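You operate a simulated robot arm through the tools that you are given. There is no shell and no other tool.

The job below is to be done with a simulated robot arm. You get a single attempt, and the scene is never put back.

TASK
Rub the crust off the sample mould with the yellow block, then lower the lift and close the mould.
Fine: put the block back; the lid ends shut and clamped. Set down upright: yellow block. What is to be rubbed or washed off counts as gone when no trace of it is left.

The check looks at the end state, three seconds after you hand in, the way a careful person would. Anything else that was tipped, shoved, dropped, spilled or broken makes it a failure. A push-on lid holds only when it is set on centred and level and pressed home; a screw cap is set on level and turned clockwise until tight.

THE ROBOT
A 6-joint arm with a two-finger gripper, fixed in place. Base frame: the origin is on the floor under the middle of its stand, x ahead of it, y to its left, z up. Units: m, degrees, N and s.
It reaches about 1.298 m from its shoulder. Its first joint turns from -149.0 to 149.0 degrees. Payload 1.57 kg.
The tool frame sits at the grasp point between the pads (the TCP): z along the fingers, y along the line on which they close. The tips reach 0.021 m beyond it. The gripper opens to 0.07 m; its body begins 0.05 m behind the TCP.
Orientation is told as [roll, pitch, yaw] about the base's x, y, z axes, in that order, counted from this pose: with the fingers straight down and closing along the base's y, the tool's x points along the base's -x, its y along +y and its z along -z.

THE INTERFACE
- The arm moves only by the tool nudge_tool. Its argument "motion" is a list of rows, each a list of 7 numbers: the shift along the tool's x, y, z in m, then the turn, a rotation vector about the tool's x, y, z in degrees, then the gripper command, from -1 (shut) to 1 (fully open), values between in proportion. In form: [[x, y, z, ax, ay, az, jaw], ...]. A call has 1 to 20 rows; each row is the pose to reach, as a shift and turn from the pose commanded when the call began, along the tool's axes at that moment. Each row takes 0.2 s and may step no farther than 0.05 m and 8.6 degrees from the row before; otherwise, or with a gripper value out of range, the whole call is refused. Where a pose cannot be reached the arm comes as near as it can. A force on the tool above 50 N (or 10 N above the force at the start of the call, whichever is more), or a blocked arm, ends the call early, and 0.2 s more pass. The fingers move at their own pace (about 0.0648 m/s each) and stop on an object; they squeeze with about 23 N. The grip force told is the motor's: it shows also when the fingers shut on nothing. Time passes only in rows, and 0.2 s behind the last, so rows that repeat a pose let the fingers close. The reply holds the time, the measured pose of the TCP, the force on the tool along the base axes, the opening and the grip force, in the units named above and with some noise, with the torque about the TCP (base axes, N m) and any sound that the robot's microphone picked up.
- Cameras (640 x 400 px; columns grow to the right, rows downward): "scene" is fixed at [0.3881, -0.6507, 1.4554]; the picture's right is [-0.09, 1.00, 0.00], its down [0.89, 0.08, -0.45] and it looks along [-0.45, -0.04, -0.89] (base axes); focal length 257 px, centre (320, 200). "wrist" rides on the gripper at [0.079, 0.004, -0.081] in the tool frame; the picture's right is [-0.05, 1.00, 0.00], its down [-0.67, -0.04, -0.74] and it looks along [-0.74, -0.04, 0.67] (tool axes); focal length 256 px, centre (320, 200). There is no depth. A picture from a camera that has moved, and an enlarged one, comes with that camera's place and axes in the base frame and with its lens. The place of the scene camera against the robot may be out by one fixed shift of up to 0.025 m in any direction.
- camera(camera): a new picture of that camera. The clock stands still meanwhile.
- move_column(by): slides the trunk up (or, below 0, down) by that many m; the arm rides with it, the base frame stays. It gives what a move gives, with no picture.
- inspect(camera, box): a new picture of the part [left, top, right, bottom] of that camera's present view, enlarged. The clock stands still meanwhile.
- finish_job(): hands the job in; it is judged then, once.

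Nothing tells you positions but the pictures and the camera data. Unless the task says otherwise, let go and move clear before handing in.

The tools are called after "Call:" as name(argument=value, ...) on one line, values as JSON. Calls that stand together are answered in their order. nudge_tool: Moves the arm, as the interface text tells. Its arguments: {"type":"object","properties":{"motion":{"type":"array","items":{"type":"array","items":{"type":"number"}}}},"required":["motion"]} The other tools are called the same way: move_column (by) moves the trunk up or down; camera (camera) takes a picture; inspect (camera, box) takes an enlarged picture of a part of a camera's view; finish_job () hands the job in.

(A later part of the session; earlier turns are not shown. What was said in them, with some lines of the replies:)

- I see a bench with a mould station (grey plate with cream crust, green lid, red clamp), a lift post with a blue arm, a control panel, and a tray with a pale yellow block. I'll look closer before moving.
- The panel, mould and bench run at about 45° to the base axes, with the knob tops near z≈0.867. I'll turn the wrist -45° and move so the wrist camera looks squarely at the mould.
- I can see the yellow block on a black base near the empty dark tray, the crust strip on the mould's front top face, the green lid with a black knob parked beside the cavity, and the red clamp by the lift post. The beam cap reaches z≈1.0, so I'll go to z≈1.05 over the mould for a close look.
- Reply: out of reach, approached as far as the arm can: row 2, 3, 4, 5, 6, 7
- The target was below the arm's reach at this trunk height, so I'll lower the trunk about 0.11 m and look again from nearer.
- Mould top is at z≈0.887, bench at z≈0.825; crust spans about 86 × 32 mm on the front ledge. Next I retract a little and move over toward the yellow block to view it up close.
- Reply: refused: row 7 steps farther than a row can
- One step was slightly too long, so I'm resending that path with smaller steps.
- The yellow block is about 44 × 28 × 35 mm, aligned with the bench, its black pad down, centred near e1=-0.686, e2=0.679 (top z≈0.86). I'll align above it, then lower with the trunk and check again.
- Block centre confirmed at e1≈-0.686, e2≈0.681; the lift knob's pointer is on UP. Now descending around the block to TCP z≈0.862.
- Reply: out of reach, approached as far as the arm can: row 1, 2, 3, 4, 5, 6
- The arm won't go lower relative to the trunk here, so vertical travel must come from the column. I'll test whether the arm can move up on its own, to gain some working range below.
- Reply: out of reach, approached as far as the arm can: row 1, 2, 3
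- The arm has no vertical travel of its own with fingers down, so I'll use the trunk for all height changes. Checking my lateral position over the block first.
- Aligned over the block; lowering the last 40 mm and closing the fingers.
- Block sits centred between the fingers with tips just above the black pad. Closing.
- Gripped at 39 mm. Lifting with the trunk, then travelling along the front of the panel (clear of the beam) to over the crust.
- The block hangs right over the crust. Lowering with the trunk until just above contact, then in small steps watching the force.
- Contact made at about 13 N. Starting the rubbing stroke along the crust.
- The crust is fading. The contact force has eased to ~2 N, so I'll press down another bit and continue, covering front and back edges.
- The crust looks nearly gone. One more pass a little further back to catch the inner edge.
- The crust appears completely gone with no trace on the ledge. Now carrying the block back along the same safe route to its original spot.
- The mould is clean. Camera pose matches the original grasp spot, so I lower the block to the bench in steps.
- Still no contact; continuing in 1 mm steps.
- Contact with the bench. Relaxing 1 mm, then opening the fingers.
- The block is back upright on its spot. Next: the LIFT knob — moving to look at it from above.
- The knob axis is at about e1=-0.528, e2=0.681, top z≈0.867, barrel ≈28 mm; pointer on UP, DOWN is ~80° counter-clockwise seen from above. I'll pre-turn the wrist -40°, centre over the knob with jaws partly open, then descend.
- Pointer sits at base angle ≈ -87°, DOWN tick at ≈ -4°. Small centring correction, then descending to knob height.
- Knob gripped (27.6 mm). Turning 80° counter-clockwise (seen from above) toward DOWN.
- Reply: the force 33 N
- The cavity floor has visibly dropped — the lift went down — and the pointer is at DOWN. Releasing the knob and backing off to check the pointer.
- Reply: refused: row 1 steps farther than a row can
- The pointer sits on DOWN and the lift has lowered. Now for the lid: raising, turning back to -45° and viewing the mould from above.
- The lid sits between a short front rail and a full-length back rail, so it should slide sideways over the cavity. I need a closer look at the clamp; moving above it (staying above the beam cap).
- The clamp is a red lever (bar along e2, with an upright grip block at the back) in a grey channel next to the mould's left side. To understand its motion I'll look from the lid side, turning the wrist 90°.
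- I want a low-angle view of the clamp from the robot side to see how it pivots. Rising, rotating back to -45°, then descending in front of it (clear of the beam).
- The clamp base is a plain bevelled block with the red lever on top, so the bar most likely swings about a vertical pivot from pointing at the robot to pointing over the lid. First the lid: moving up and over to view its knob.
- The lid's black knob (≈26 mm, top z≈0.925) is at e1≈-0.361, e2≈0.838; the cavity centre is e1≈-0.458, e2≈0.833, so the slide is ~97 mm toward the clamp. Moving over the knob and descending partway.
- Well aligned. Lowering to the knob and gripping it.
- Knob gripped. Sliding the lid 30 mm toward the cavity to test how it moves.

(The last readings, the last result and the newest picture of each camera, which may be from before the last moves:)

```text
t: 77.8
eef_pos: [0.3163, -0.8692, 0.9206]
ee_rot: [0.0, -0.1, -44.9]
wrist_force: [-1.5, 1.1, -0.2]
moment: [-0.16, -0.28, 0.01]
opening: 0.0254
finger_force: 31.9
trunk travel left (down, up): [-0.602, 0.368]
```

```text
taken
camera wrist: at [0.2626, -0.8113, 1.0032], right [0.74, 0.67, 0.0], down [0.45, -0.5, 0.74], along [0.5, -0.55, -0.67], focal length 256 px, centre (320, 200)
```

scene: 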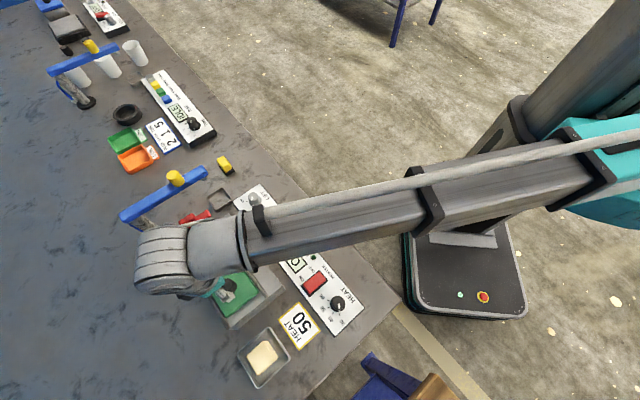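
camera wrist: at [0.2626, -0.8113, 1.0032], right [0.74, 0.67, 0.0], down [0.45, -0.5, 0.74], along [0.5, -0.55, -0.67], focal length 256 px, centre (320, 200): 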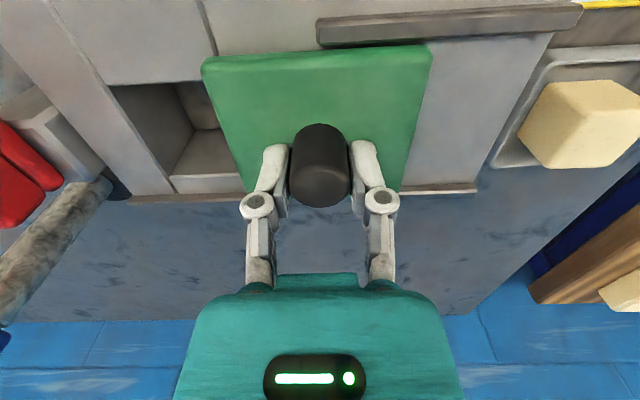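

The lid slides smoothly with little force. Continuing.

Call:
nudge_tool(motion=[[0, -0.007, 0, 0, 0, 0, -1], [0, -0.014, 0, 0, 0, 0, -1], [0, -0.021, 0, 0, 0, 0, -1], [0, -0.028, 0, 0, 0, 0, -1], [0, -0.035, 0, 0, 0, 0, -1], [0, -0.042, 0, 0, 0, 0, -1], [0, -0.049, 0, 0, 0, 0, -1], [0, -0.055, 0, 0, 0, 0, -1], [0, -0.06, 0, 0, 0, 0, -1]])

Call:
camera(camera="wrist")

Call:
camera(camera="scene")

```text
t: 79.8
eef_pos: [0.2733, -0.9118, 0.9198]
ee_rot: [0.0, 0.0, -44.9]
wrist_force: [0.3, -1.9, 2.2]
moment: [0.01, -0.14, -0.08]
opening: 0.0256
finger_force: 32.3
trunk travel left (down, up): [-0.602, 0.368]
```

```text
taken
camera wrist: at [0.2197, -0.8541, 1.0032], right [0.74, 0.67, 0.0], down [0.45, -0.5, 0.74], along [0.5, -0.55, -0.67], focal length 256 px, centre (320, 200)
```

wrist: 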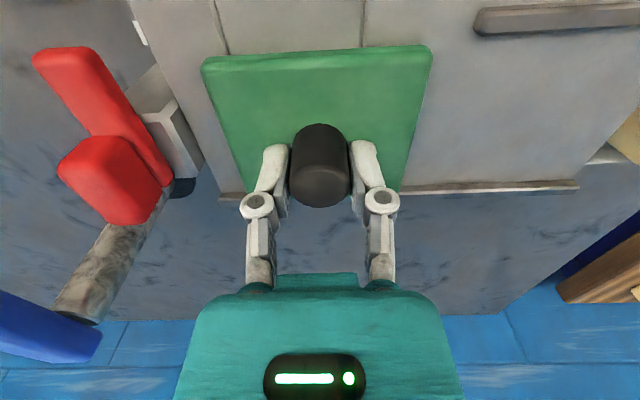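

```text
taken
```

scene: 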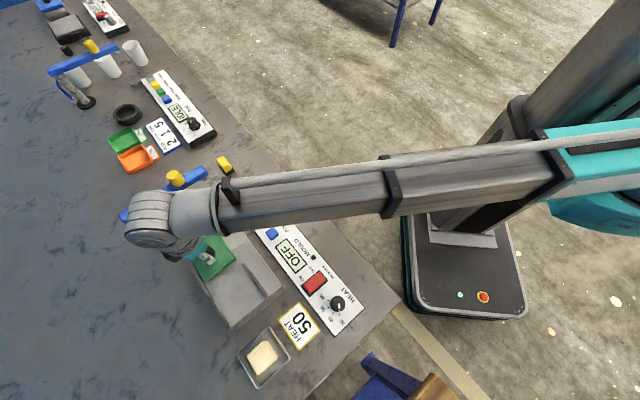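

The lid is about 6–8 mm short of centred over the cavity. Advancing in small steps while watching for a stop.

Call:
nudge_tool(motion=[[0, -0.002, 0, 0, 0, 0, -1], [0, -0.004, 0, 0, 0, 0, -1], [0, -0.0055, 0, 0, 0, 0, -1], [0, -0.0055, 0, 0, 0, 0, -1]])

Call:
nudge_tool(motion=[[0, -0.001, 0, 0, 0, 0, -1], [0, -0.0015, 0, 0, 0, 0, -1], [0, -0.0015, 0, 0, 0, 0, -1]])

Call:
camera(camera="wrist")

Call:
inspect(camera="wrist", box=[20, 0, 480, 230])

```text
t: 80.8
eef_pos: [0.2704, -0.9155, 0.9198]
ee_rot: [0.1, 0.0, -44.9]
wrist_force: [2.6, -3.9, 5.1]
moment: [0.09, 0.14, 0.03]
opening: 0.0256
finger_force: 32.2
trunk travel left (down, up): [-0.602, 0.368]
```

```text
t: 81.6
eef_pos: [0.2691, -0.9167, 0.9209]
ee_rot: [0.0, 0.0, -45.0]
wrist_force: [3.2, -6.7, 6.7]
moment: [0.03, 0.06, -0.02]
opening: 0.0259
finger_force: 32.0
trunk travel left (down, up): [-0.602, 0.368]
```

```text
taken
camera wrist: at [0.2153, -0.8585, 1.0031], right [0.74, 0.67, 0.0], down [0.45, -0.5, 0.75], along [0.5, -0.55, -0.67], focal length 256 px, centre (320, 200)
```

wrist: 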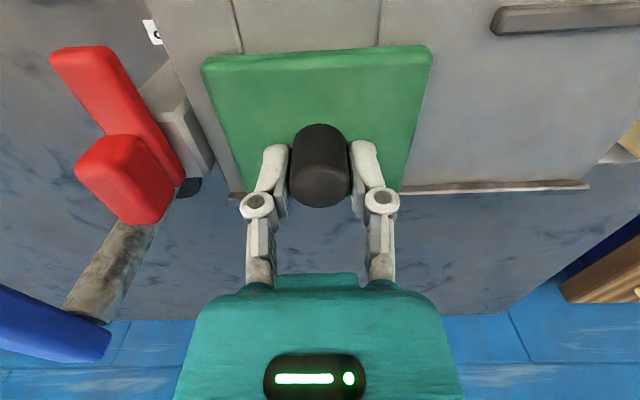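

```text
1.39 times, centred on (250, 115) of wrist
camera zoom: at [0.2153, -0.8585, 1.0031], right [0.74, 0.67, 0.0], down [0.45, -0.5, 0.75], along [0.5, -0.55, -0.67], focal length 356 px, centre (417, 318)
```

zoom: 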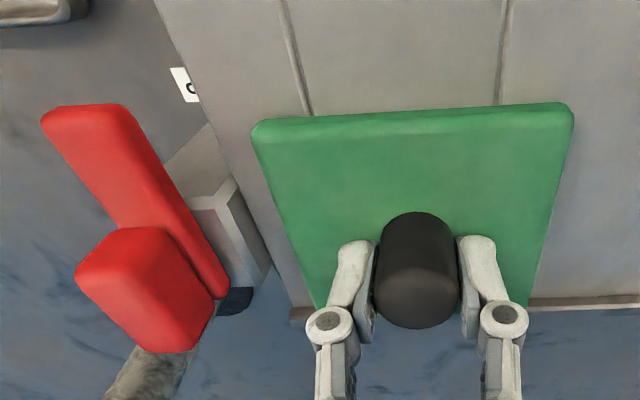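

Lid still ~2.5 mm from centred and a sideways load of ~7 N has built up, so my path is slightly off the rail direction. I'll shift 1 mm toward the back rail to relieve it and push the last bit.

Call:
nudge_tool(motion=[[-0.001, 0, 0, 0, 0, 0, -1], [-0.001, 0, 0, 0, 0, 0, -1]])

Call:
nudge_tool(motion=[[0, -0.0015, 0, 0, 0, 0, -1], [0, -0.0025, 0, 0, 0, 0, -1], [0, -0.0025, 0, 0, 0, 0, -1]])

Call:
inspect(camera="wrist", box=[20, 0, 480, 230])

```text
t: 82.2
eef_pos: [0.269, -0.916, 0.9198]
ee_rot: [0.0, 0.0, -45.0]
wrist_force: [-2.1, -1.2, 1.3]
moment: [-0.7, -0.61, 0.02]
opening: 0.0257
finger_force: 31.7
trunk travel left (down, up): [-0.602, 0.368]
```

```text
t: 83.0
eef_pos: [0.2674, -0.9196, 0.92]
ee_rot: [0.0, 0.1, -45.0]
wrist_force: [-5.2, 6.7, -6.0]
moment: [-0.15, -0.21, -0.05]
opening: 0.0258
finger_force: 31.7
trunk travel left (down, up): [-0.602, 0.368]
```

```text
1.39 times, centred on (250, 115) of wrist
camera zoom: at [0.2139, -0.8601, 1.0033], right [0.74, 0.67, 0.0], down [0.45, -0.5, 0.74], along [0.5, -0.55, -0.67], focal length 356 px, centre (417, 318)
```

zoom: 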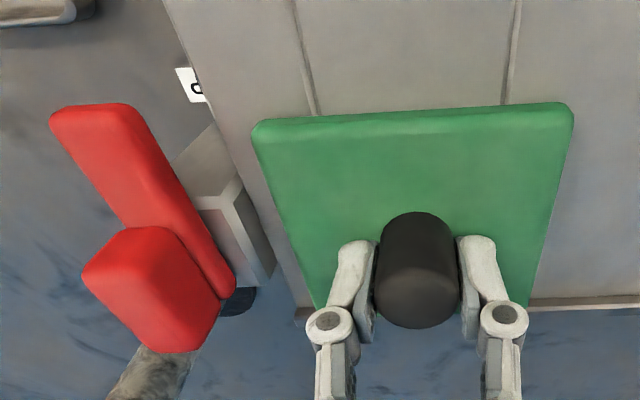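

The lid now looks centred over the cavity (offset <0.5 mm by the slab lines). I'll ease 0.5 mm back sideways to relieve load and nudge 1 mm further to feel for an end stop.

Call:
nudge_tool(motion=[[0.0005, 0, 0, 0, 0, 0, -1], [0.0005, -0.001, 0, 0, 0, 0, -1], [0.0005, -0.001, 0, 0, 0, 0, -1]])

Call:
nudge_tool(motion=[[0, 0, 0, 0, 0, 0, -1], [0, 0, 0, 0, 0, 0, -1]])

Call:
inspect(camera="wrist", box=[20, 0, 480, 230])

```text
t: 83.8
eef_pos: [0.2668, -0.9189, 0.921]
ee_rot: [0.2, 0.1, -45.1]
wrist_force: [0.3, 10.2, -7.1]
moment: [0.74, 0.57, -0.03]
opening: 0.0256
finger_force: 32.5
trunk travel left (down, up): [-0.602, 0.368]
```

```text
t: 84.4
eef_pos: [0.2674, -0.9182, 0.9205]
ee_rot: [0.1, 0.0, -45.1]
wrist_force: [0.2, 14.8, -9.2]
moment: [0.53, 0.25, -0.01]
opening: 0.0257
finger_force: 31.6
trunk travel left (down, up): [-0.602, 0.368]
```

```text
1.39 times, centred on (250, 115) of wrist
camera zoom: at [0.2138, -0.8602, 1.0032], right [0.74, 0.67, 0.0], down [0.45, -0.5, 0.74], along [0.5, -0.55, -0.67], focal length 356 px, centre (417, 318)
```

zoom: 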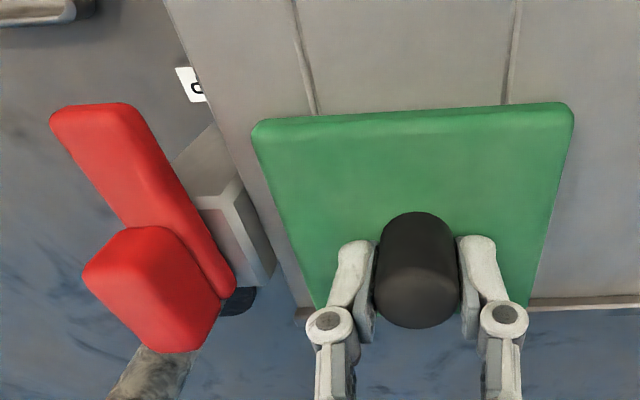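

An end stop is felt (the lid no longer moves, ~11 N along the slide), so the lid is fully shut. Relieving, opening, and lifting clear.

Call:
nudge_tool(motion=[[0, 0.0008, 0, 0, 0, 0, -1], [0, 0.0008, 0, 0, 0, 0, -0.2], [0, 0.0008, 0, 0, 0, 0, 0.3], [0, 0.0008, 0, 0, 0, 0, 0.3]])

Call:
move_column(by=0.13)

Call:
camera(camera="wrist")

Call:
inspect(camera="wrist", box=[140, 40, 420, 200])

Call:
inspect(camera="scene", box=[160, 180, 300, 330])

```text
t: 85.4
eef_pos: [0.2679, -0.9191, 0.9199]
ee_rot: [-0.1, 0.0, -45.0]
wrist_force: [0.4, -1.3, 0.4]
moment: [-0.02, -0.01, 0.01]
opening: 0.0456
finger_force: 0.0
trunk travel left (down, up): [-0.602, 0.368]
```

```text
t: 87.0
eef_pos: [0.2676, -0.9183, 1.0506]
ee_rot: [0.0, -0.1, -45.0]
wrist_force: [-0.4, 0.1, -0.3]
moment: [-0.02, 0.01, -0.02]
opening: 0.0454
finger_force: 0.0
trunk travel left (down, up): [-0.732, 0.238]
```

```text
taken
camera wrist: at [0.2139, -0.8605, 1.133], right [0.74, 0.67, 0.0], down [0.45, -0.5, 0.74], along [0.5, -0.55, -0.67], focal length 256 px, centre (320, 200)
```

wrist: 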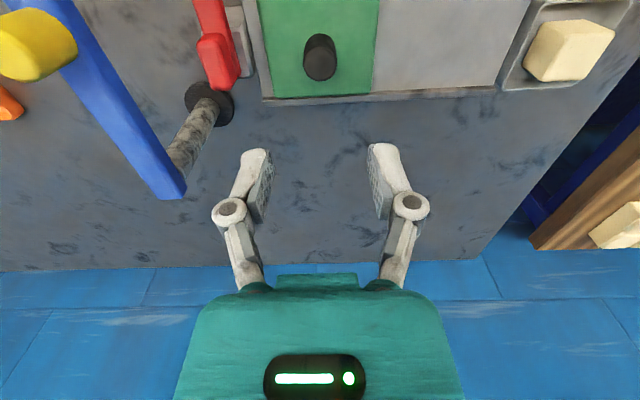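

```text
2.29 times, centred on (280, 120) of wrist
camera zoom: at [0.2139, -0.8605, 1.133], right [0.74, 0.67, 0.0], down [0.45, -0.5, 0.74], along [0.5, -0.55, -0.67], focal length 585 px, centre (411, 383)
```

zoom: 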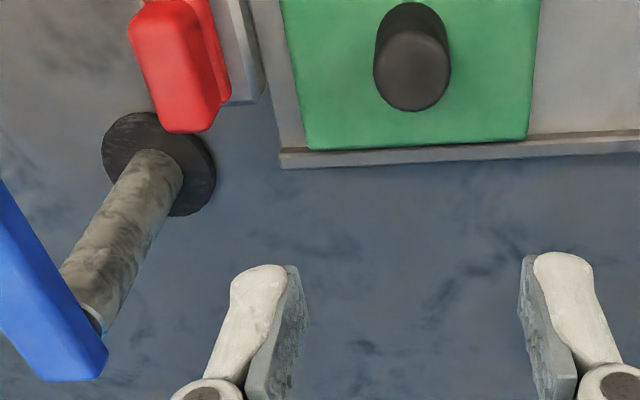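

```text
2.67 times, centred on (230, 255) of scene
camera zoom: at [0.3881, -0.6507, 1.4554], right [-0.09, 1.0, 0.0], down [0.89, 0.08, -0.45], along [-0.45, -0.04, -0.89], focal length 684 px, centre (560, 53)
```

zoom: 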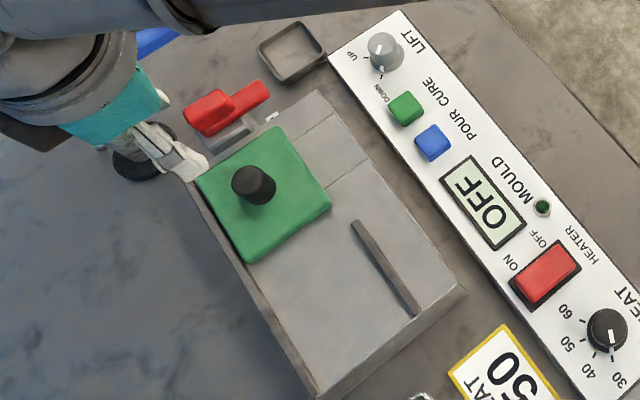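

Lid is shut and the lift knob reads DOWN. Now a careful look at the clamp handle from above before gripping it.

Call:
nudge_tool(motion=[[0.03, -0.02, 0, 0, 0, 0, 0.3], [0.06, -0.05, 0, 0, 0, 0, 0.3], [0.06, -0.077, 0, 0, 0, 0, 0.3], [0.06, -0.077, 0, 0, 0, 0, 0.3]])

Call:
camera(camera="wrist")

Call:
inspect(camera="wrist", box=[260, 70, 380, 160])

```text
t: 88.0
eef_pos: [0.1691, -0.9324, 1.0504]
ee_rot: [0.0, 0.1, -45.0]
wrist_force: [0.3, 0.3, -0.4]
moment: [0.01, -0.05, 0.0]
opening: 0.0456
finger_force: 0.0
trunk travel left (down, up): [-0.732, 0.238]
```

```text
taken
camera wrist: at [0.1151, -0.8733, 1.133], right [0.74, 0.67, 0.0], down [0.45, -0.5, 0.74], along [0.5, -0.55, -0.67], focal length 256 px, centre (320, 200)
```

wrist: 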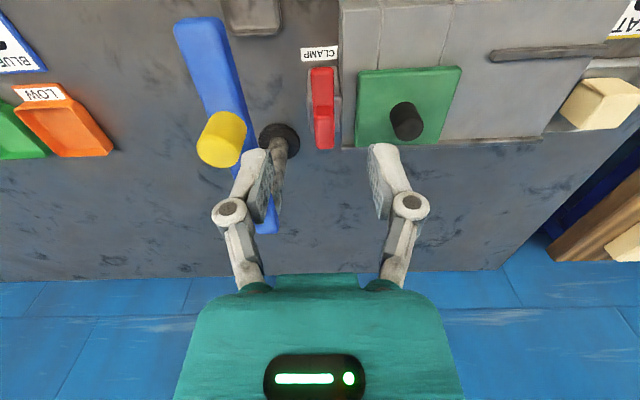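

```text
4.44 times, centred on (320, 115) of wrist
camera zoom: at [0.1151, -0.8733, 1.133], right [0.74, 0.67, 0.0], down [0.45, -0.5, 0.74], along [0.5, -0.55, -0.67], focal length 1138 px, centre (320, 578)
```

zoom: 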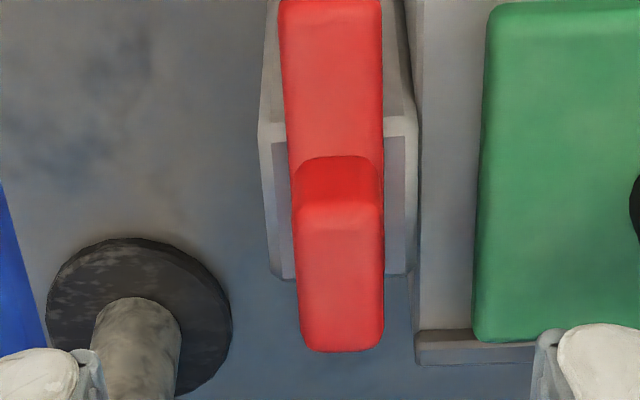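

Handle block is ~19 × 35 mm, centred at e1≈-0.5386, e2≈0.833, top z≈0.93; the beam's near edge is at e1≈-0.595, leaving clearance. Moving above the handle with jaws slightly open, then lowering partway to verify.

Call:
nudge_tool(motion=[[-0.025, 0.0005, 0, 0, 0, 0, 0], [-0.0549, 0.0015, 0, 0, 0, 0, 0], [-0.0549, 0.0015, 0, 0, 0, 0, 0], [-0.0549, 0.0015, 0, 0, 0, 0, 0]])

Call:
move_column(by=-0.07)

Call:
camera(camera="wrist")

Call:
inspect(camera="wrist", box=[240, 80, 400, 200])

Call:
inspect(camera="scene", box=[100, 140, 260, 280])

```text
t: 89.0
eef_pos: [0.2083, -0.969, 1.0502]
ee_rot: [0.0, 0.0, -45.0]
wrist_force: [0.6, 0.0, -1.2]
moment: [-0.01, 0.01, 0.0]
opening: 0.0351
finger_force: 0.0
trunk travel left (down, up): [-0.732, 0.238]
```

```text
t: 90.0
eef_pos: [0.209, -0.9685, 0.9808]
ee_rot: [0.0, 0.0, -45.0]
wrist_force: [-0.2, -0.3, 0.0]
moment: [0.03, 0.0, 0.01]
opening: 0.0349
finger_force: 0.0
trunk travel left (down, up): [-0.662, 0.308]
```

```text
taken
camera wrist: at [0.1549, -0.9109, 1.0631], right [0.74, 0.67, 0.0], down [0.45, -0.5, 0.74], along [0.5, -0.55, -0.67], focal length 256 px, centre (320, 200)
```

wrist: 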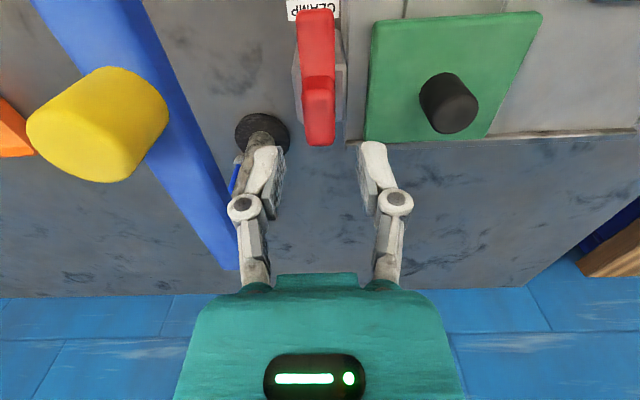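

```text
3.33 times, centred on (320, 140) of wrist
camera zoom: at [0.1549, -0.9109, 1.0631], right [0.74, 0.67, 0.0], down [0.45, -0.5, 0.74], along [0.5, -0.55, -0.67], focal length 853 px, centre (320, 400)
```

zoom: 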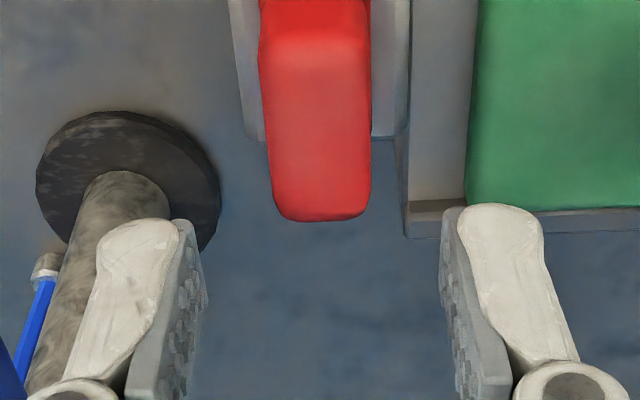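

```text
2.86 times, centred on (180, 210) of scene
camera zoom: at [0.3881, -0.6507, 1.4554], right [-0.09, 1.0, 0.0], down [0.89, 0.08, -0.45], along [-0.45, -0.04, -0.89], focal length 733 px, centre (720, 171)
```

zoom: 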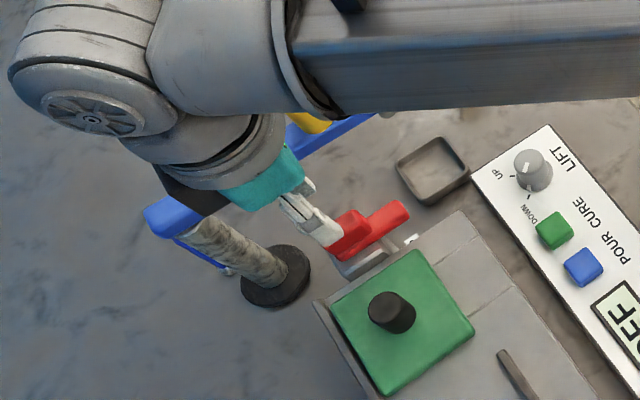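

Aligned over the handle. Lowering to grip height.

Call:
move_column(by=-0.03)

Call:
move_column(by=-0.016)

Call:
camera(camera="wrist")

Call:
inspect(camera="scene", box=[100, 140, 260, 280])

```text
t: 90.8
eef_pos: [0.2076, -0.9691, 0.9503]
ee_rot: [0.0, 0.0, -45.1]
wrist_force: [-0.4, 0.8, 0.6]
moment: [0.01, 0.03, 0.03]
opening: 0.0352
finger_force: 0.1
trunk travel left (down, up): [-0.632, 0.338]
```

```text
t: 91.4
eef_pos: [0.209, -0.9691, 0.9342]
ee_rot: [0.0, 0.0, -45.0]
wrist_force: [0.8, 0.7, -0.1]
moment: [0.01, -0.01, 0.0]
opening: 0.0348
finger_force: 0.0
trunk travel left (down, up): [-0.616, 0.354]
```

```text
taken
camera wrist: at [0.1549, -0.911, 1.0171], right [0.74, 0.67, 0.0], down [0.45, -0.5, 0.74], along [0.5, -0.55, -0.67], focal length 256 px, centre (320, 200)
```

wrist: 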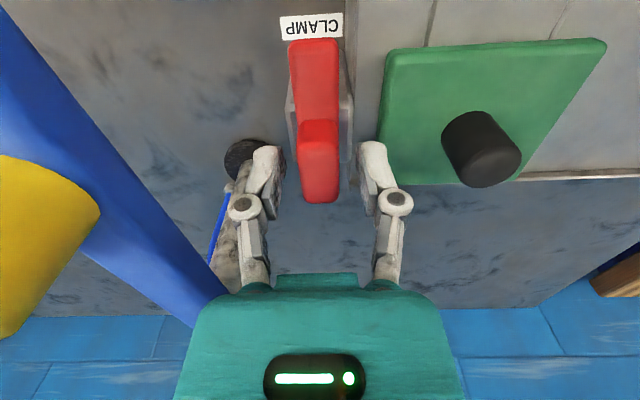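

```text
2.86 times, centred on (180, 210) of scene
camera zoom: at [0.3881, -0.6507, 1.4554], right [-0.09, 1.0, 0.0], down [0.89, 0.08, -0.45], along [-0.45, -0.04, -0.89], focal length 733 px, centre (720, 171)
```

zoom: 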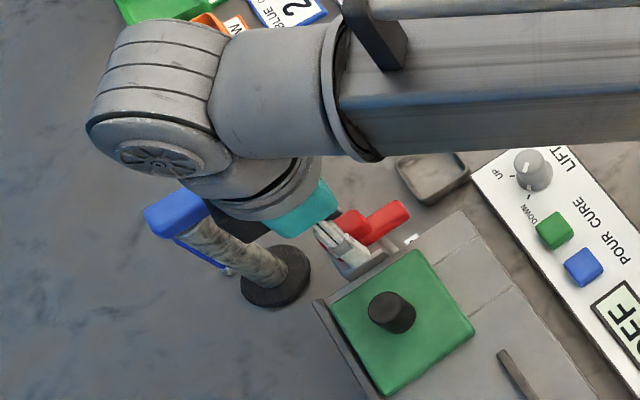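

Call:
nudge_tool(motion=[[0, 0, 0, 0, 0, 0, -0.5], [0, 0, 0, 0, 0, 0, -1], [0, 0, 0, 0, 0, 0, -1], [0, 0, 0, 0, 0, 0, -1]])

Call:
camera(camera="wrist")

```text
t: 92.4
eef_pos: [0.2085, -0.9684, 0.9336]
ee_rot: [-0.1, -0.1, -45.0]
wrist_force: [-0.2, -1.4, 1.6]
moment: [-0.03, 0.07, 0.01]
opening: 0.0179
finger_force: 31.9
trunk travel left (down, up): [-0.616, 0.354]
```

```text
taken
camera wrist: at [0.1548, -0.9112, 1.0171], right [0.74, 0.67, 0.0], down [0.45, -0.5, 0.74], along [0.5, -0.55, -0.67], focal length 256 px, centre (320, 200)
```

wrist: 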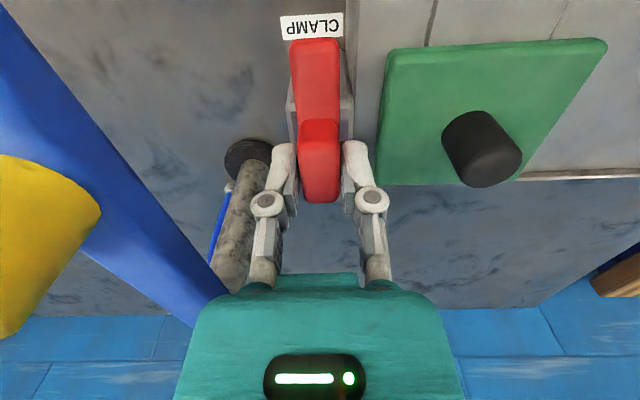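

Handle gripped (17.9 mm). Testing a small 8° clockwise turn to see how the clamp responds.

Call:
nudge_tool(motion=[[0, 0, 0, 0, 0, 4, -1], [0, 0, 0, 0, 0, 8, -1], [0, 0, 0, 0, 0, 8, -1]])

Call:
camera(camera="wrist")

```text
t: 93.2
eef_pos: [0.2081, -0.9688, 0.9332]
ee_rot: [-0.1, -0.1, -52.9]
wrist_force: [1.3, -5.8, 5.5]
moment: [0.15, 0.13, -0.03]
opening: 0.0179
finger_force: 31.9
trunk travel left (down, up): [-0.616, 0.354]
```

```text
taken
camera wrist: at [0.1637, -0.9041, 1.0171], right [0.83, 0.56, 0.0], down [0.37, -0.55, 0.75], along [0.42, -0.62, -0.67], focal length 256 px, centre (320, 200)
```

wrist: 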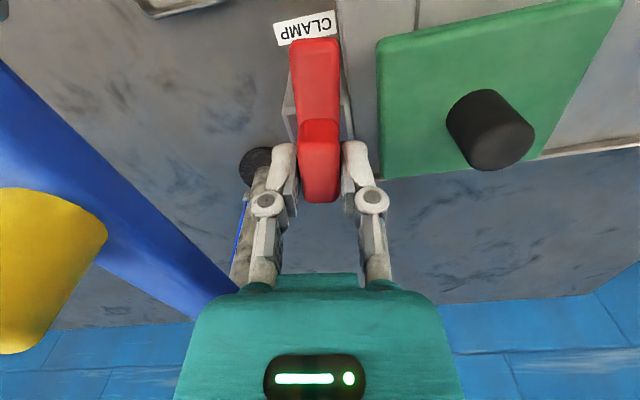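

The lever turns with the gripper about a vertical pivot, almost no torque. Continuing the swing in stages.

Call:
nudge_tool(motion=[[0, 0, 0, 0, 0, 8, -1], [0, 0, 0, 0, 0, 16, -1], [0, 0, 0, 0, 0, 16, -1]])

```text
t: 94.0
eef_pos: [0.2089, -0.9693, 0.9343]
ee_rot: [0.1, 0.0, -69.1]
wrist_force: [4.6, 4.3, -0.6]
moment: [-0.85, -0.45, 0.01]
opening: 0.0177
finger_force: 32.2
trunk travel left (down, up): [-0.616, 0.354]
```

Call:
nudge_tool(motion=[[0, 0, 0, 0, 0, 8, -1], [0, 0, 0, 0, 0, 16, -1], [0, 0, 0, 0, 0, 24, -1], [0, 0, 0, 0, 0, 24, -1]])

Call:
camera(camera="wrist")

Call:
inspect(camera="scene", box=[100, 140, 260, 280])

```text
t: 95.0
eef_pos: [0.2099, -0.9687, 0.9348]
ee_rot: [0.1, 0.1, -93.2]
wrist_force: [8.1, 8.9, -4.6]
moment: [0.44, -0.13, 0.01]
opening: 0.0179
finger_force: 31.8
trunk travel left (down, up): [-0.616, 0.354]
```

```text
taken
camera wrist: at [0.218, -0.8908, 1.0172], right [0.99, -0.11, 0.0], down [-0.07, -0.66, 0.74], along [-0.08, -0.74, -0.67], focal length 256 px, centre (320, 200)
```

wrist: 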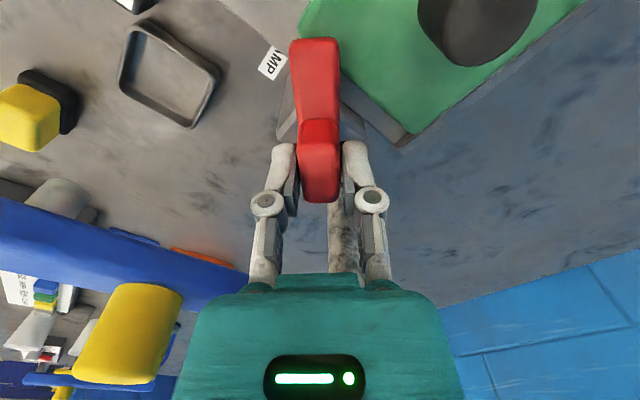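

```text
2.86 times, centred on (180, 210) of scene
camera zoom: at [0.3881, -0.6507, 1.4554], right [-0.09, 1.0, 0.0], down [0.89, 0.08, -0.45], along [-0.45, -0.04, -0.89], focal length 733 px, centre (720, 171)
```

zoom: 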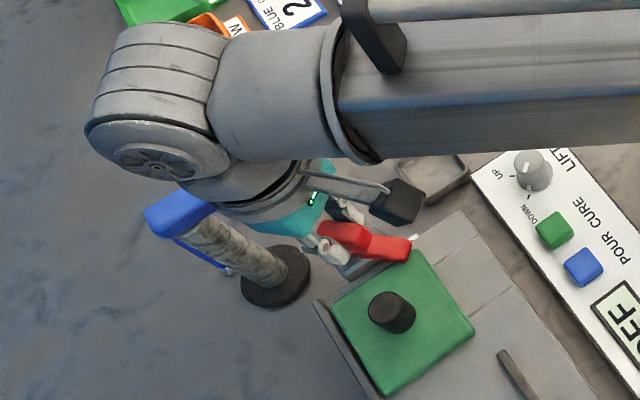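

The bar is swinging over the lid edge; a ~12 N side load along e1 comes from slight pivot offset. I'll add a ~1 mm compensating shift and continue.

Call:
nudge_tool(motion=[[0.0006, 0.0012, 0, 0, 0, 6, -1], [0.0006, 0.0012, 0, 0, 0, 12, -1], [0.0006, 0.0012, 0, 0, 0, 18, -1], [0.0006, 0.0012, 0, 0, 0, 18, -1]])

Call:
camera(camera="wrist")

```text
t: 96.0
eef_pos: [0.2112, -0.9685, 0.9349]
ee_rot: [0.0, -0.1, -111.2]
wrist_force: [7.5, 4.1, -0.5]
moment: [0.77, -0.44, 0.0]
opening: 0.018
finger_force: 31.8
trunk travel left (down, up): [-0.616, 0.354]
```

```text
taken
camera wrist: at [0.2427, -0.8972, 1.0171], right [0.91, -0.41, 0.0], down [-0.27, -0.61, 0.75], along [-0.3, -0.68, -0.67], focal length 256 px, centre (320, 200)
```

wrist: 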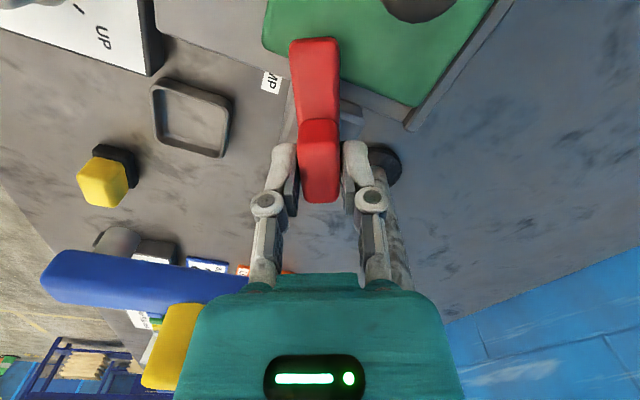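

Call:
nudge_tool(motion=[[0.0001, 0.0005, 0, 0, 0, 6, -1], [0.0002, 0.001, 0, 0, 0, 12, -1], [0.0002, 0.001, 0, 0, 0, 18, -1], [0.0002, 0.001, 0, 0, 0, 24, -1], [0.0002, 0.001, 0, 0, 0, 24, -1]])

Call:
camera(camera="wrist")

Call:
inspect(camera="scene", box=[140, 180, 260, 280])

```text
t: 97.2
eef_pos: [0.2125, -0.9694, 0.9336]
ee_rot: [0.1, -0.1, -135.1]
wrist_force: [9.3, -12.9, 11.3]
moment: [-0.44, -0.08, 0.03]
opening: 0.0181
finger_force: 32.3
trunk travel left (down, up): [-0.616, 0.354]
```

```text
taken
camera wrist: at [0.2702, -0.917, 1.017], right [0.67, -0.74, 0.0], down [-0.5, -0.44, 0.75], along [-0.56, -0.5, -0.67], focal length 256 px, centre (320, 200)
```

wrist: 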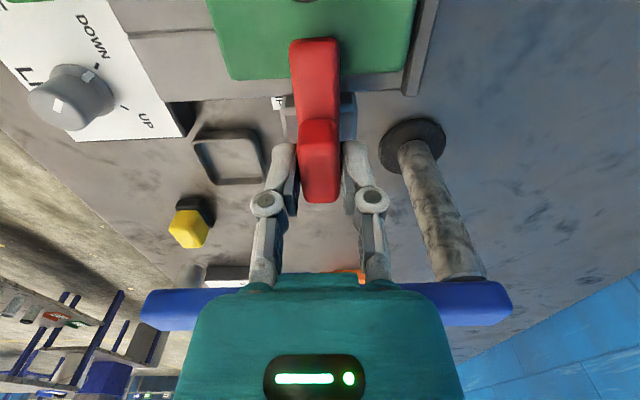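

```text
4.00 times, centred on (200, 230) of scene
camera zoom: at [0.3881, -0.6507, 1.4554], right [-0.09, 1.0, 0.0], down [0.89, 0.08, -0.45], along [-0.45, -0.04, -0.89], focal length 1026 px, centre (800, 80)
```

zoom: 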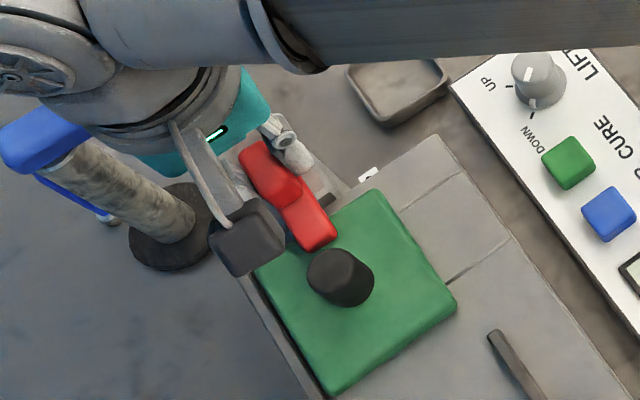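

The bar now points over the lid. Relieving the side load (+1 mm along e2) and turning a few more degrees to feel for the lever's end stop.

Call:
nudge_tool(motion=[[0, 0.001, 0, 0, 0, 0, -1], [0, 0.001, 0, 0, 0, 2, -1], [0, 0.001, 0, 0, 0, 4, -1], [0, 0.001, 0, 0, 0, 4, -1]])

Call:
camera(camera="wrist")

```text
t: 98.2
eef_pos: [0.2118, -0.9694, 0.9344]
ee_rot: [0.0, 0.1, -139.0]
wrist_force: [3.7, -11.1, 10.5]
moment: [-0.53, 0.22, 0.63]
opening: 0.018
finger_force: 32.2
trunk travel left (down, up): [-0.616, 0.354]
```

```text
taken
camera wrist: at [0.2738, -0.9215, 1.0171], right [0.62, -0.79, 0.0], down [-0.53, -0.41, 0.75], along [-0.59, -0.46, -0.67], focal length 256 px, centre (320, 200)
```

wrist: 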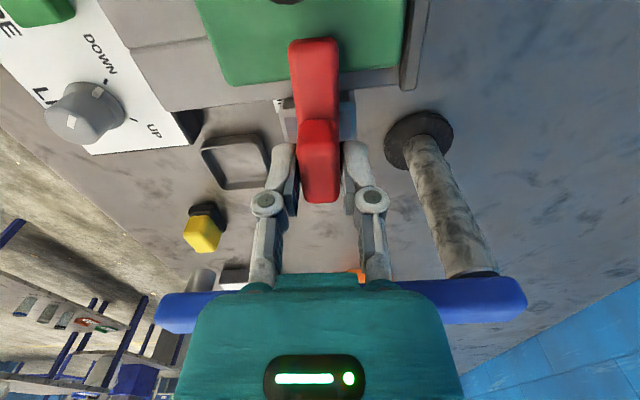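

Torque rose to 0.63 N·m — the lever is against its end stop, clamped. Backing off 3° to relax, then releasing and lifting straight up.

Call:
nudge_tool(motion=[[0, 0, 0, 0, 0, -2.5, -1], [0, 0, 0, 0, 0, -2.5, -0.5], [0, 0, 0, 0, 0, -2.5, 0], [0, 0, 0, 0, 0, -2.5, 0]])

Call:
move_column(by=0.12)

Call:
camera(camera="wrist")

Call:
inspect(camera="wrist", box=[220, 0, 420, 140])

Call:
inspect(camera="scene", box=[140, 150, 300, 290])

```text
t: 99.2
eef_pos: [0.2105, -0.9683, 0.9347]
ee_rot: [0.0, 0.0, -136.5]
wrist_force: [-0.2, -0.4, -1.0]
moment: [-0.01, -0.01, 0.0]
opening: 0.0353
finger_force: 0.0
trunk travel left (down, up): [-0.616, 0.354]
```

```text
t: 100.7
eef_pos: [0.2109, -0.9686, 1.0535]
ee_rot: [-0.1, 0.1, -136.6]
wrist_force: [0.5, 0.6, 0.0]
moment: [0.01, 0.0, -0.03]
opening: 0.0352
finger_force: 0.1
trunk travel left (down, up): [-0.736, 0.234]
```

```text
taken
camera wrist: at [0.2713, -0.919, 1.137], right [0.65, -0.76, 0.0], down [-0.51, -0.43, 0.74], along [-0.57, -0.48, -0.67], focal length 256 px, centre (320, 200)
```

wrist: 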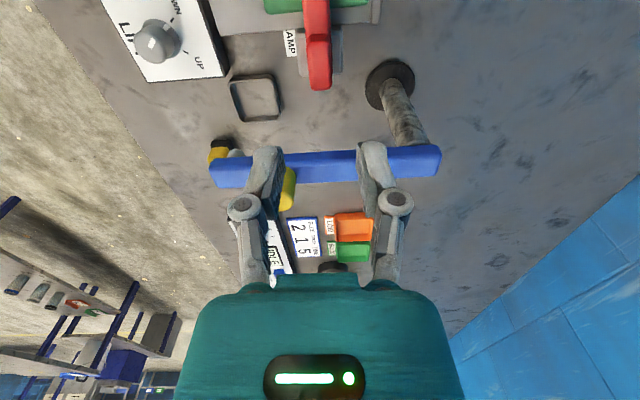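

```text
2.86 times, centred on (320, 70) of wrist
camera zoom: at [0.2713, -0.919, 1.137], right [0.65, -0.76, 0.0], down [-0.51, -0.43, 0.74], along [-0.57, -0.48, -0.67], focal length 731 px, centre (320, 571)
```

zoom: 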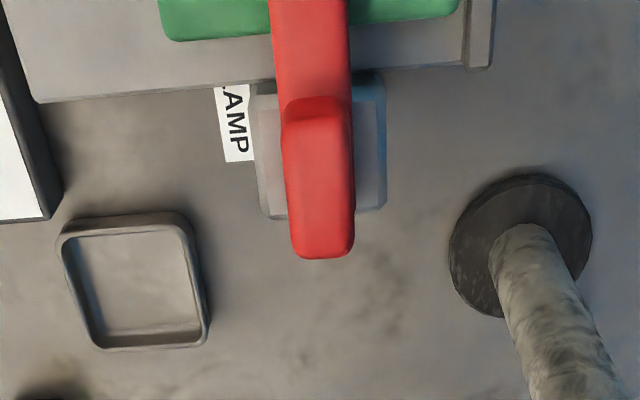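

```text
2.86 times, centred on (220, 220) of scene
camera zoom: at [0.3881, -0.6507, 1.4554], right [-0.09, 1.0, 0.0], down [0.89, 0.08, -0.45], along [-0.45, -0.04, -0.89], focal length 733 px, centre (606, 143)
```

zoom: 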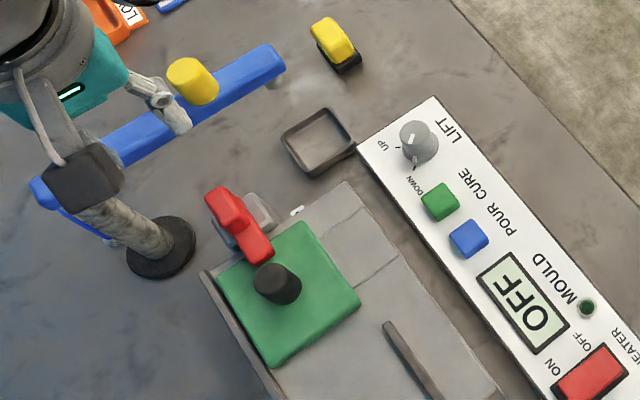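

Lid is shut with the red bar over it, lift at DOWN, block back in place. Raising further and retracting toward the robot for a final inspection.

Call:
move_column(by=0.06)

Call:
nudge_tool(motion=[[0.01, -0.02, 0, 0, 0, -8, 0.5], [0.02, -0.04, 0, 0, 0, -16, 1], [0.03, -0.06, 0, 0, 0, -24, 1], [0.04, -0.08, 0, 0, 0, -32, 1], [0.05, -0.1, 0, 0, 0, -40, 1], [0.06, -0.12, 0, 0, 0, -48, 1], [0.07, -0.14, 0, 0, 0, -56, 1], [0.08, -0.16, 0, 0, 0, -64, 1], [0.08, -0.18, 0, 0, 0, -72, 1], [0.08, -0.2, 0, 0, 0, -80, 1], [0.08, -0.21, 0, 0, 0, -88, 1], [0.08, -0.21, 0, 0, 0, -91, 1]])

Call:
camera(camera="wrist")

Call:
camera(camera="scene")

Call:
inspect(camera="wrist", box=[160, 40, 480, 240])

Call:
inspect(camera="scene", box=[160, 140, 300, 280])

```text
t: 101.7
eef_pos: [0.2122, -0.9697, 1.1142]
ee_rot: [0.0, 0.0, -136.5]
wrist_force: [1.4, -0.8, 0.4]
moment: [0.06, -0.02, -0.03]
opening: 0.035
finger_force: 0.2
trunk travel left (down, up): [-0.796, 0.174]
```

```text
t: 104.3
eef_pos: [0.1254, -0.7618, 1.1141]
ee_rot: [-0.1, 0.0, -45.4]
wrist_force: [0.2, 0.0, 0.3]
moment: [-0.03, 0.01, -0.03]
opening: 0.0701
finger_force: 0.1
trunk travel left (down, up): [-0.796, 0.174]
```

```text
taken
camera wrist: at [0.0709, -0.7035, 1.1971], right [0.75, 0.66, 0.0], down [0.44, -0.5, 0.74], along [0.49, -0.56, -0.67], focal length 256 px, centre (320, 200)
```

wrist: 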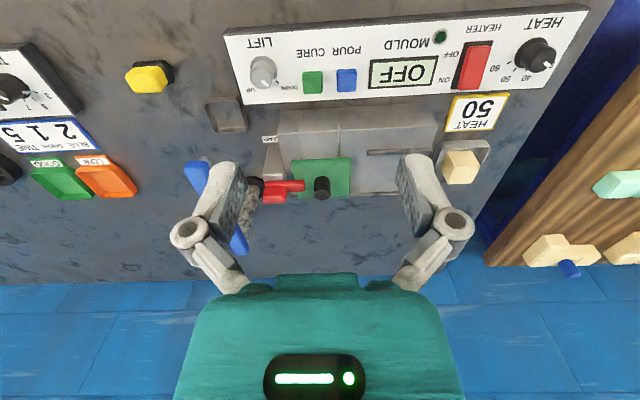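

```text
taken
```

scene: 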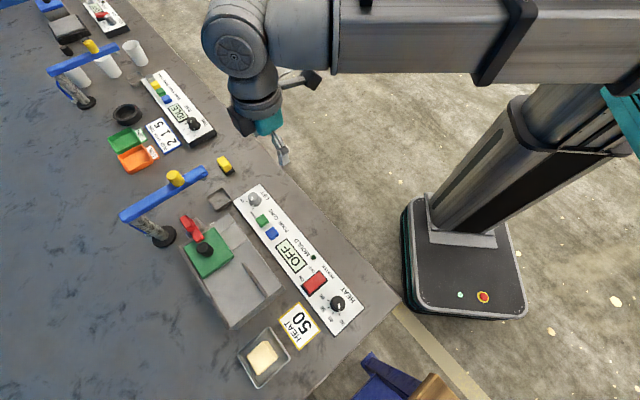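

```text
2.00 times, centred on (320, 140) of wrist
camera zoom: at [0.0709, -0.7035, 1.1971], right [0.75, 0.66, 0.0], down [0.44, -0.5, 0.74], along [0.49, -0.56, -0.67], focal length 512 px, centre (320, 320)
```

zoom: 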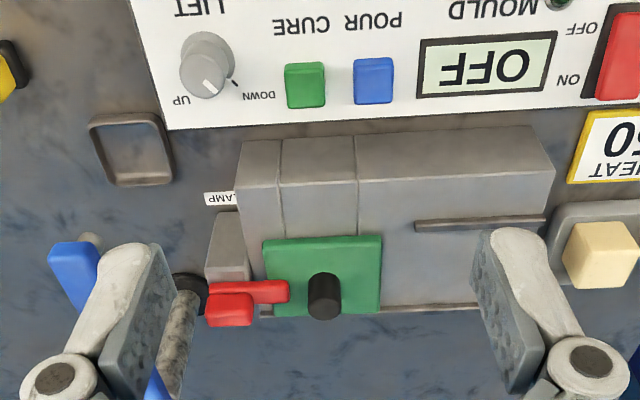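

```text
2.86 times, centred on (230, 210) of scene
camera zoom: at [0.3881, -0.6507, 1.4554], right [-0.09, 1.0, 0.0], down [0.89, 0.08, -0.45], along [-0.45, -0.04, -0.89], focal length 733 px, centre (577, 171)
```

zoom: 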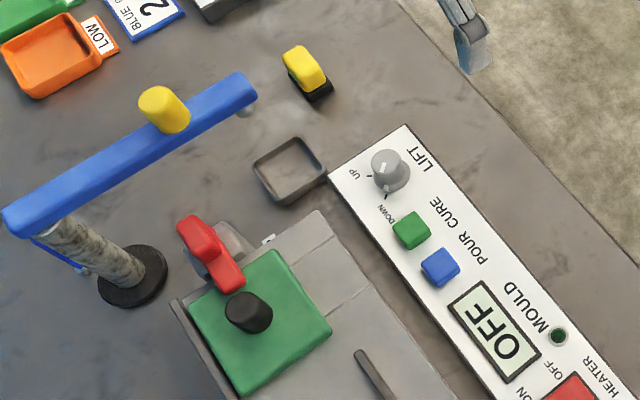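

Final checks: zooming into the cleaned ledge, the lift knob pointer and the block.

Call:
inspect(camera="wrist", box=[265, 95, 365, 175])

Call:
inspect(camera="wrist", box=[235, 45, 315, 105])

Call:
inspect(camera="scene", box=[200, 205, 270, 265])

Call:
inspect(camera="scene", box=[200, 140, 270, 215])

```text
5.00 times, centred on (315, 135) of wrist
camera zoom: at [0.0709, -0.7035, 1.1971], right [0.75, 0.66, 0.0], down [0.44, -0.5, 0.74], along [0.49, -0.56, -0.67], focal length 1280 px, centre (345, 525)
```

zoom: 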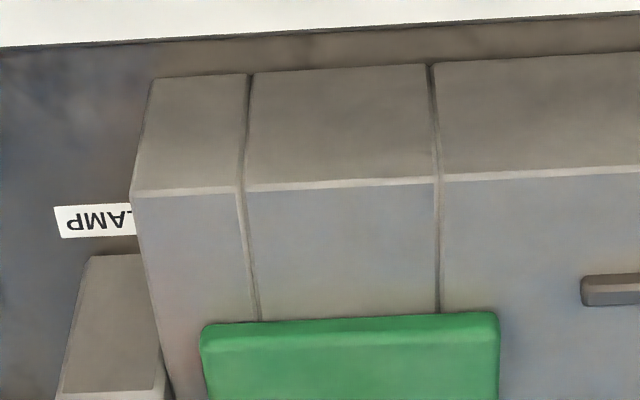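

```text
6.67 times, centred on (275, 75) of wrist
camera zoom: at [0.0709, -0.7035, 1.1971], right [0.75, 0.66, 0.0], down [0.44, -0.5, 0.74], along [0.49, -0.56, -0.67], focal length 1707 px, centre (620, 1033)
```

zoom: 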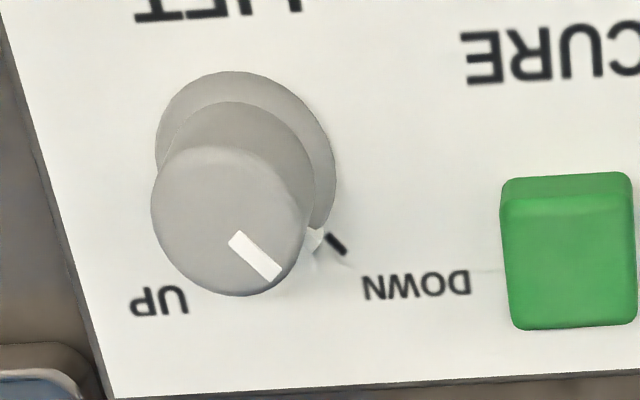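

```text
6.67 times, centred on (235, 235) of scene
camera zoom: at [0.3881, -0.6507, 1.4554], right [-0.09, 1.0, 0.0], down [0.89, 0.08, -0.45], along [-0.45, -0.04, -0.89], focal length 1710 px, centre (887, -33)
```

zoom: 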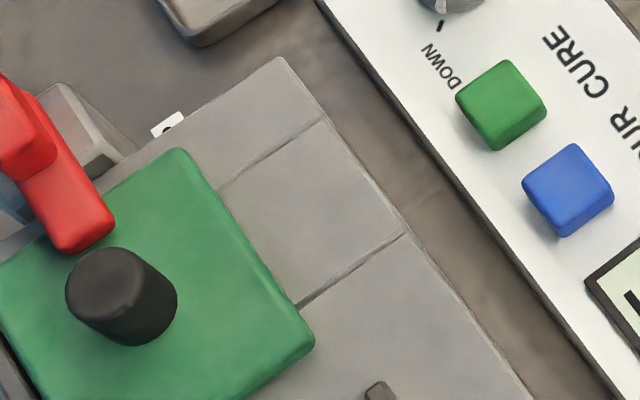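

```text
5.33 times, centred on (235, 178) of scene
camera zoom: at [0.3881, -0.6507, 1.4554], right [-0.09, 1.0, 0.0], down [0.89, 0.08, -0.45], along [-0.45, -0.04, -0.89], focal length 1368 px, centre (773, 320)
```

zoom: 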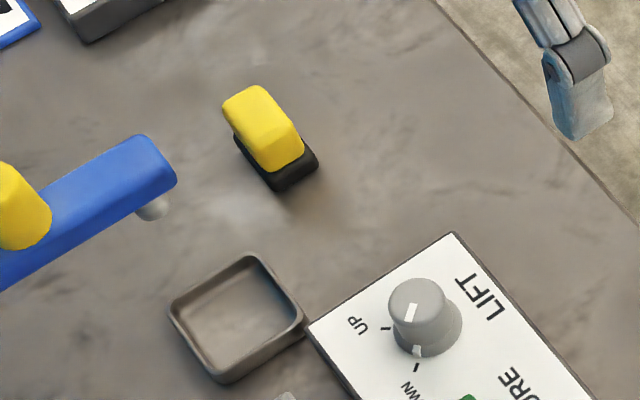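

The ledge is clean and the lift pointer sits on the DOWN mark. The lid is shut with the clamp bar over it at its stop. The yellow block stands upright where it started, and the arm is clear, so I'm handing in.

Call:
finish_job()

```text
The job is handed in.
```

The job is handed in, and the last pictures show everything the task asked for in place. I don't have the check's verdict.

- **Crust:** it is rubbed off the mould's front ledge, with no trace visible in close-ups from either camera.
- **Yellow block:** it is back where it started, standing upright on its black pad.
- **Lift:** the knob is turned to DOWN, its pointer is on the mark, and the cavity floor dropped.
- **Lid:** it slid over the cavity until it met its end stop.
- **Clamp:** the red lever is swung round to its end stop, with its bar over the lid. I judged it clamped from the stop and the pictures, as there was no click or other signal.

The arm let go and moved clear before I handed in. I saw nothing else tipped or moved.
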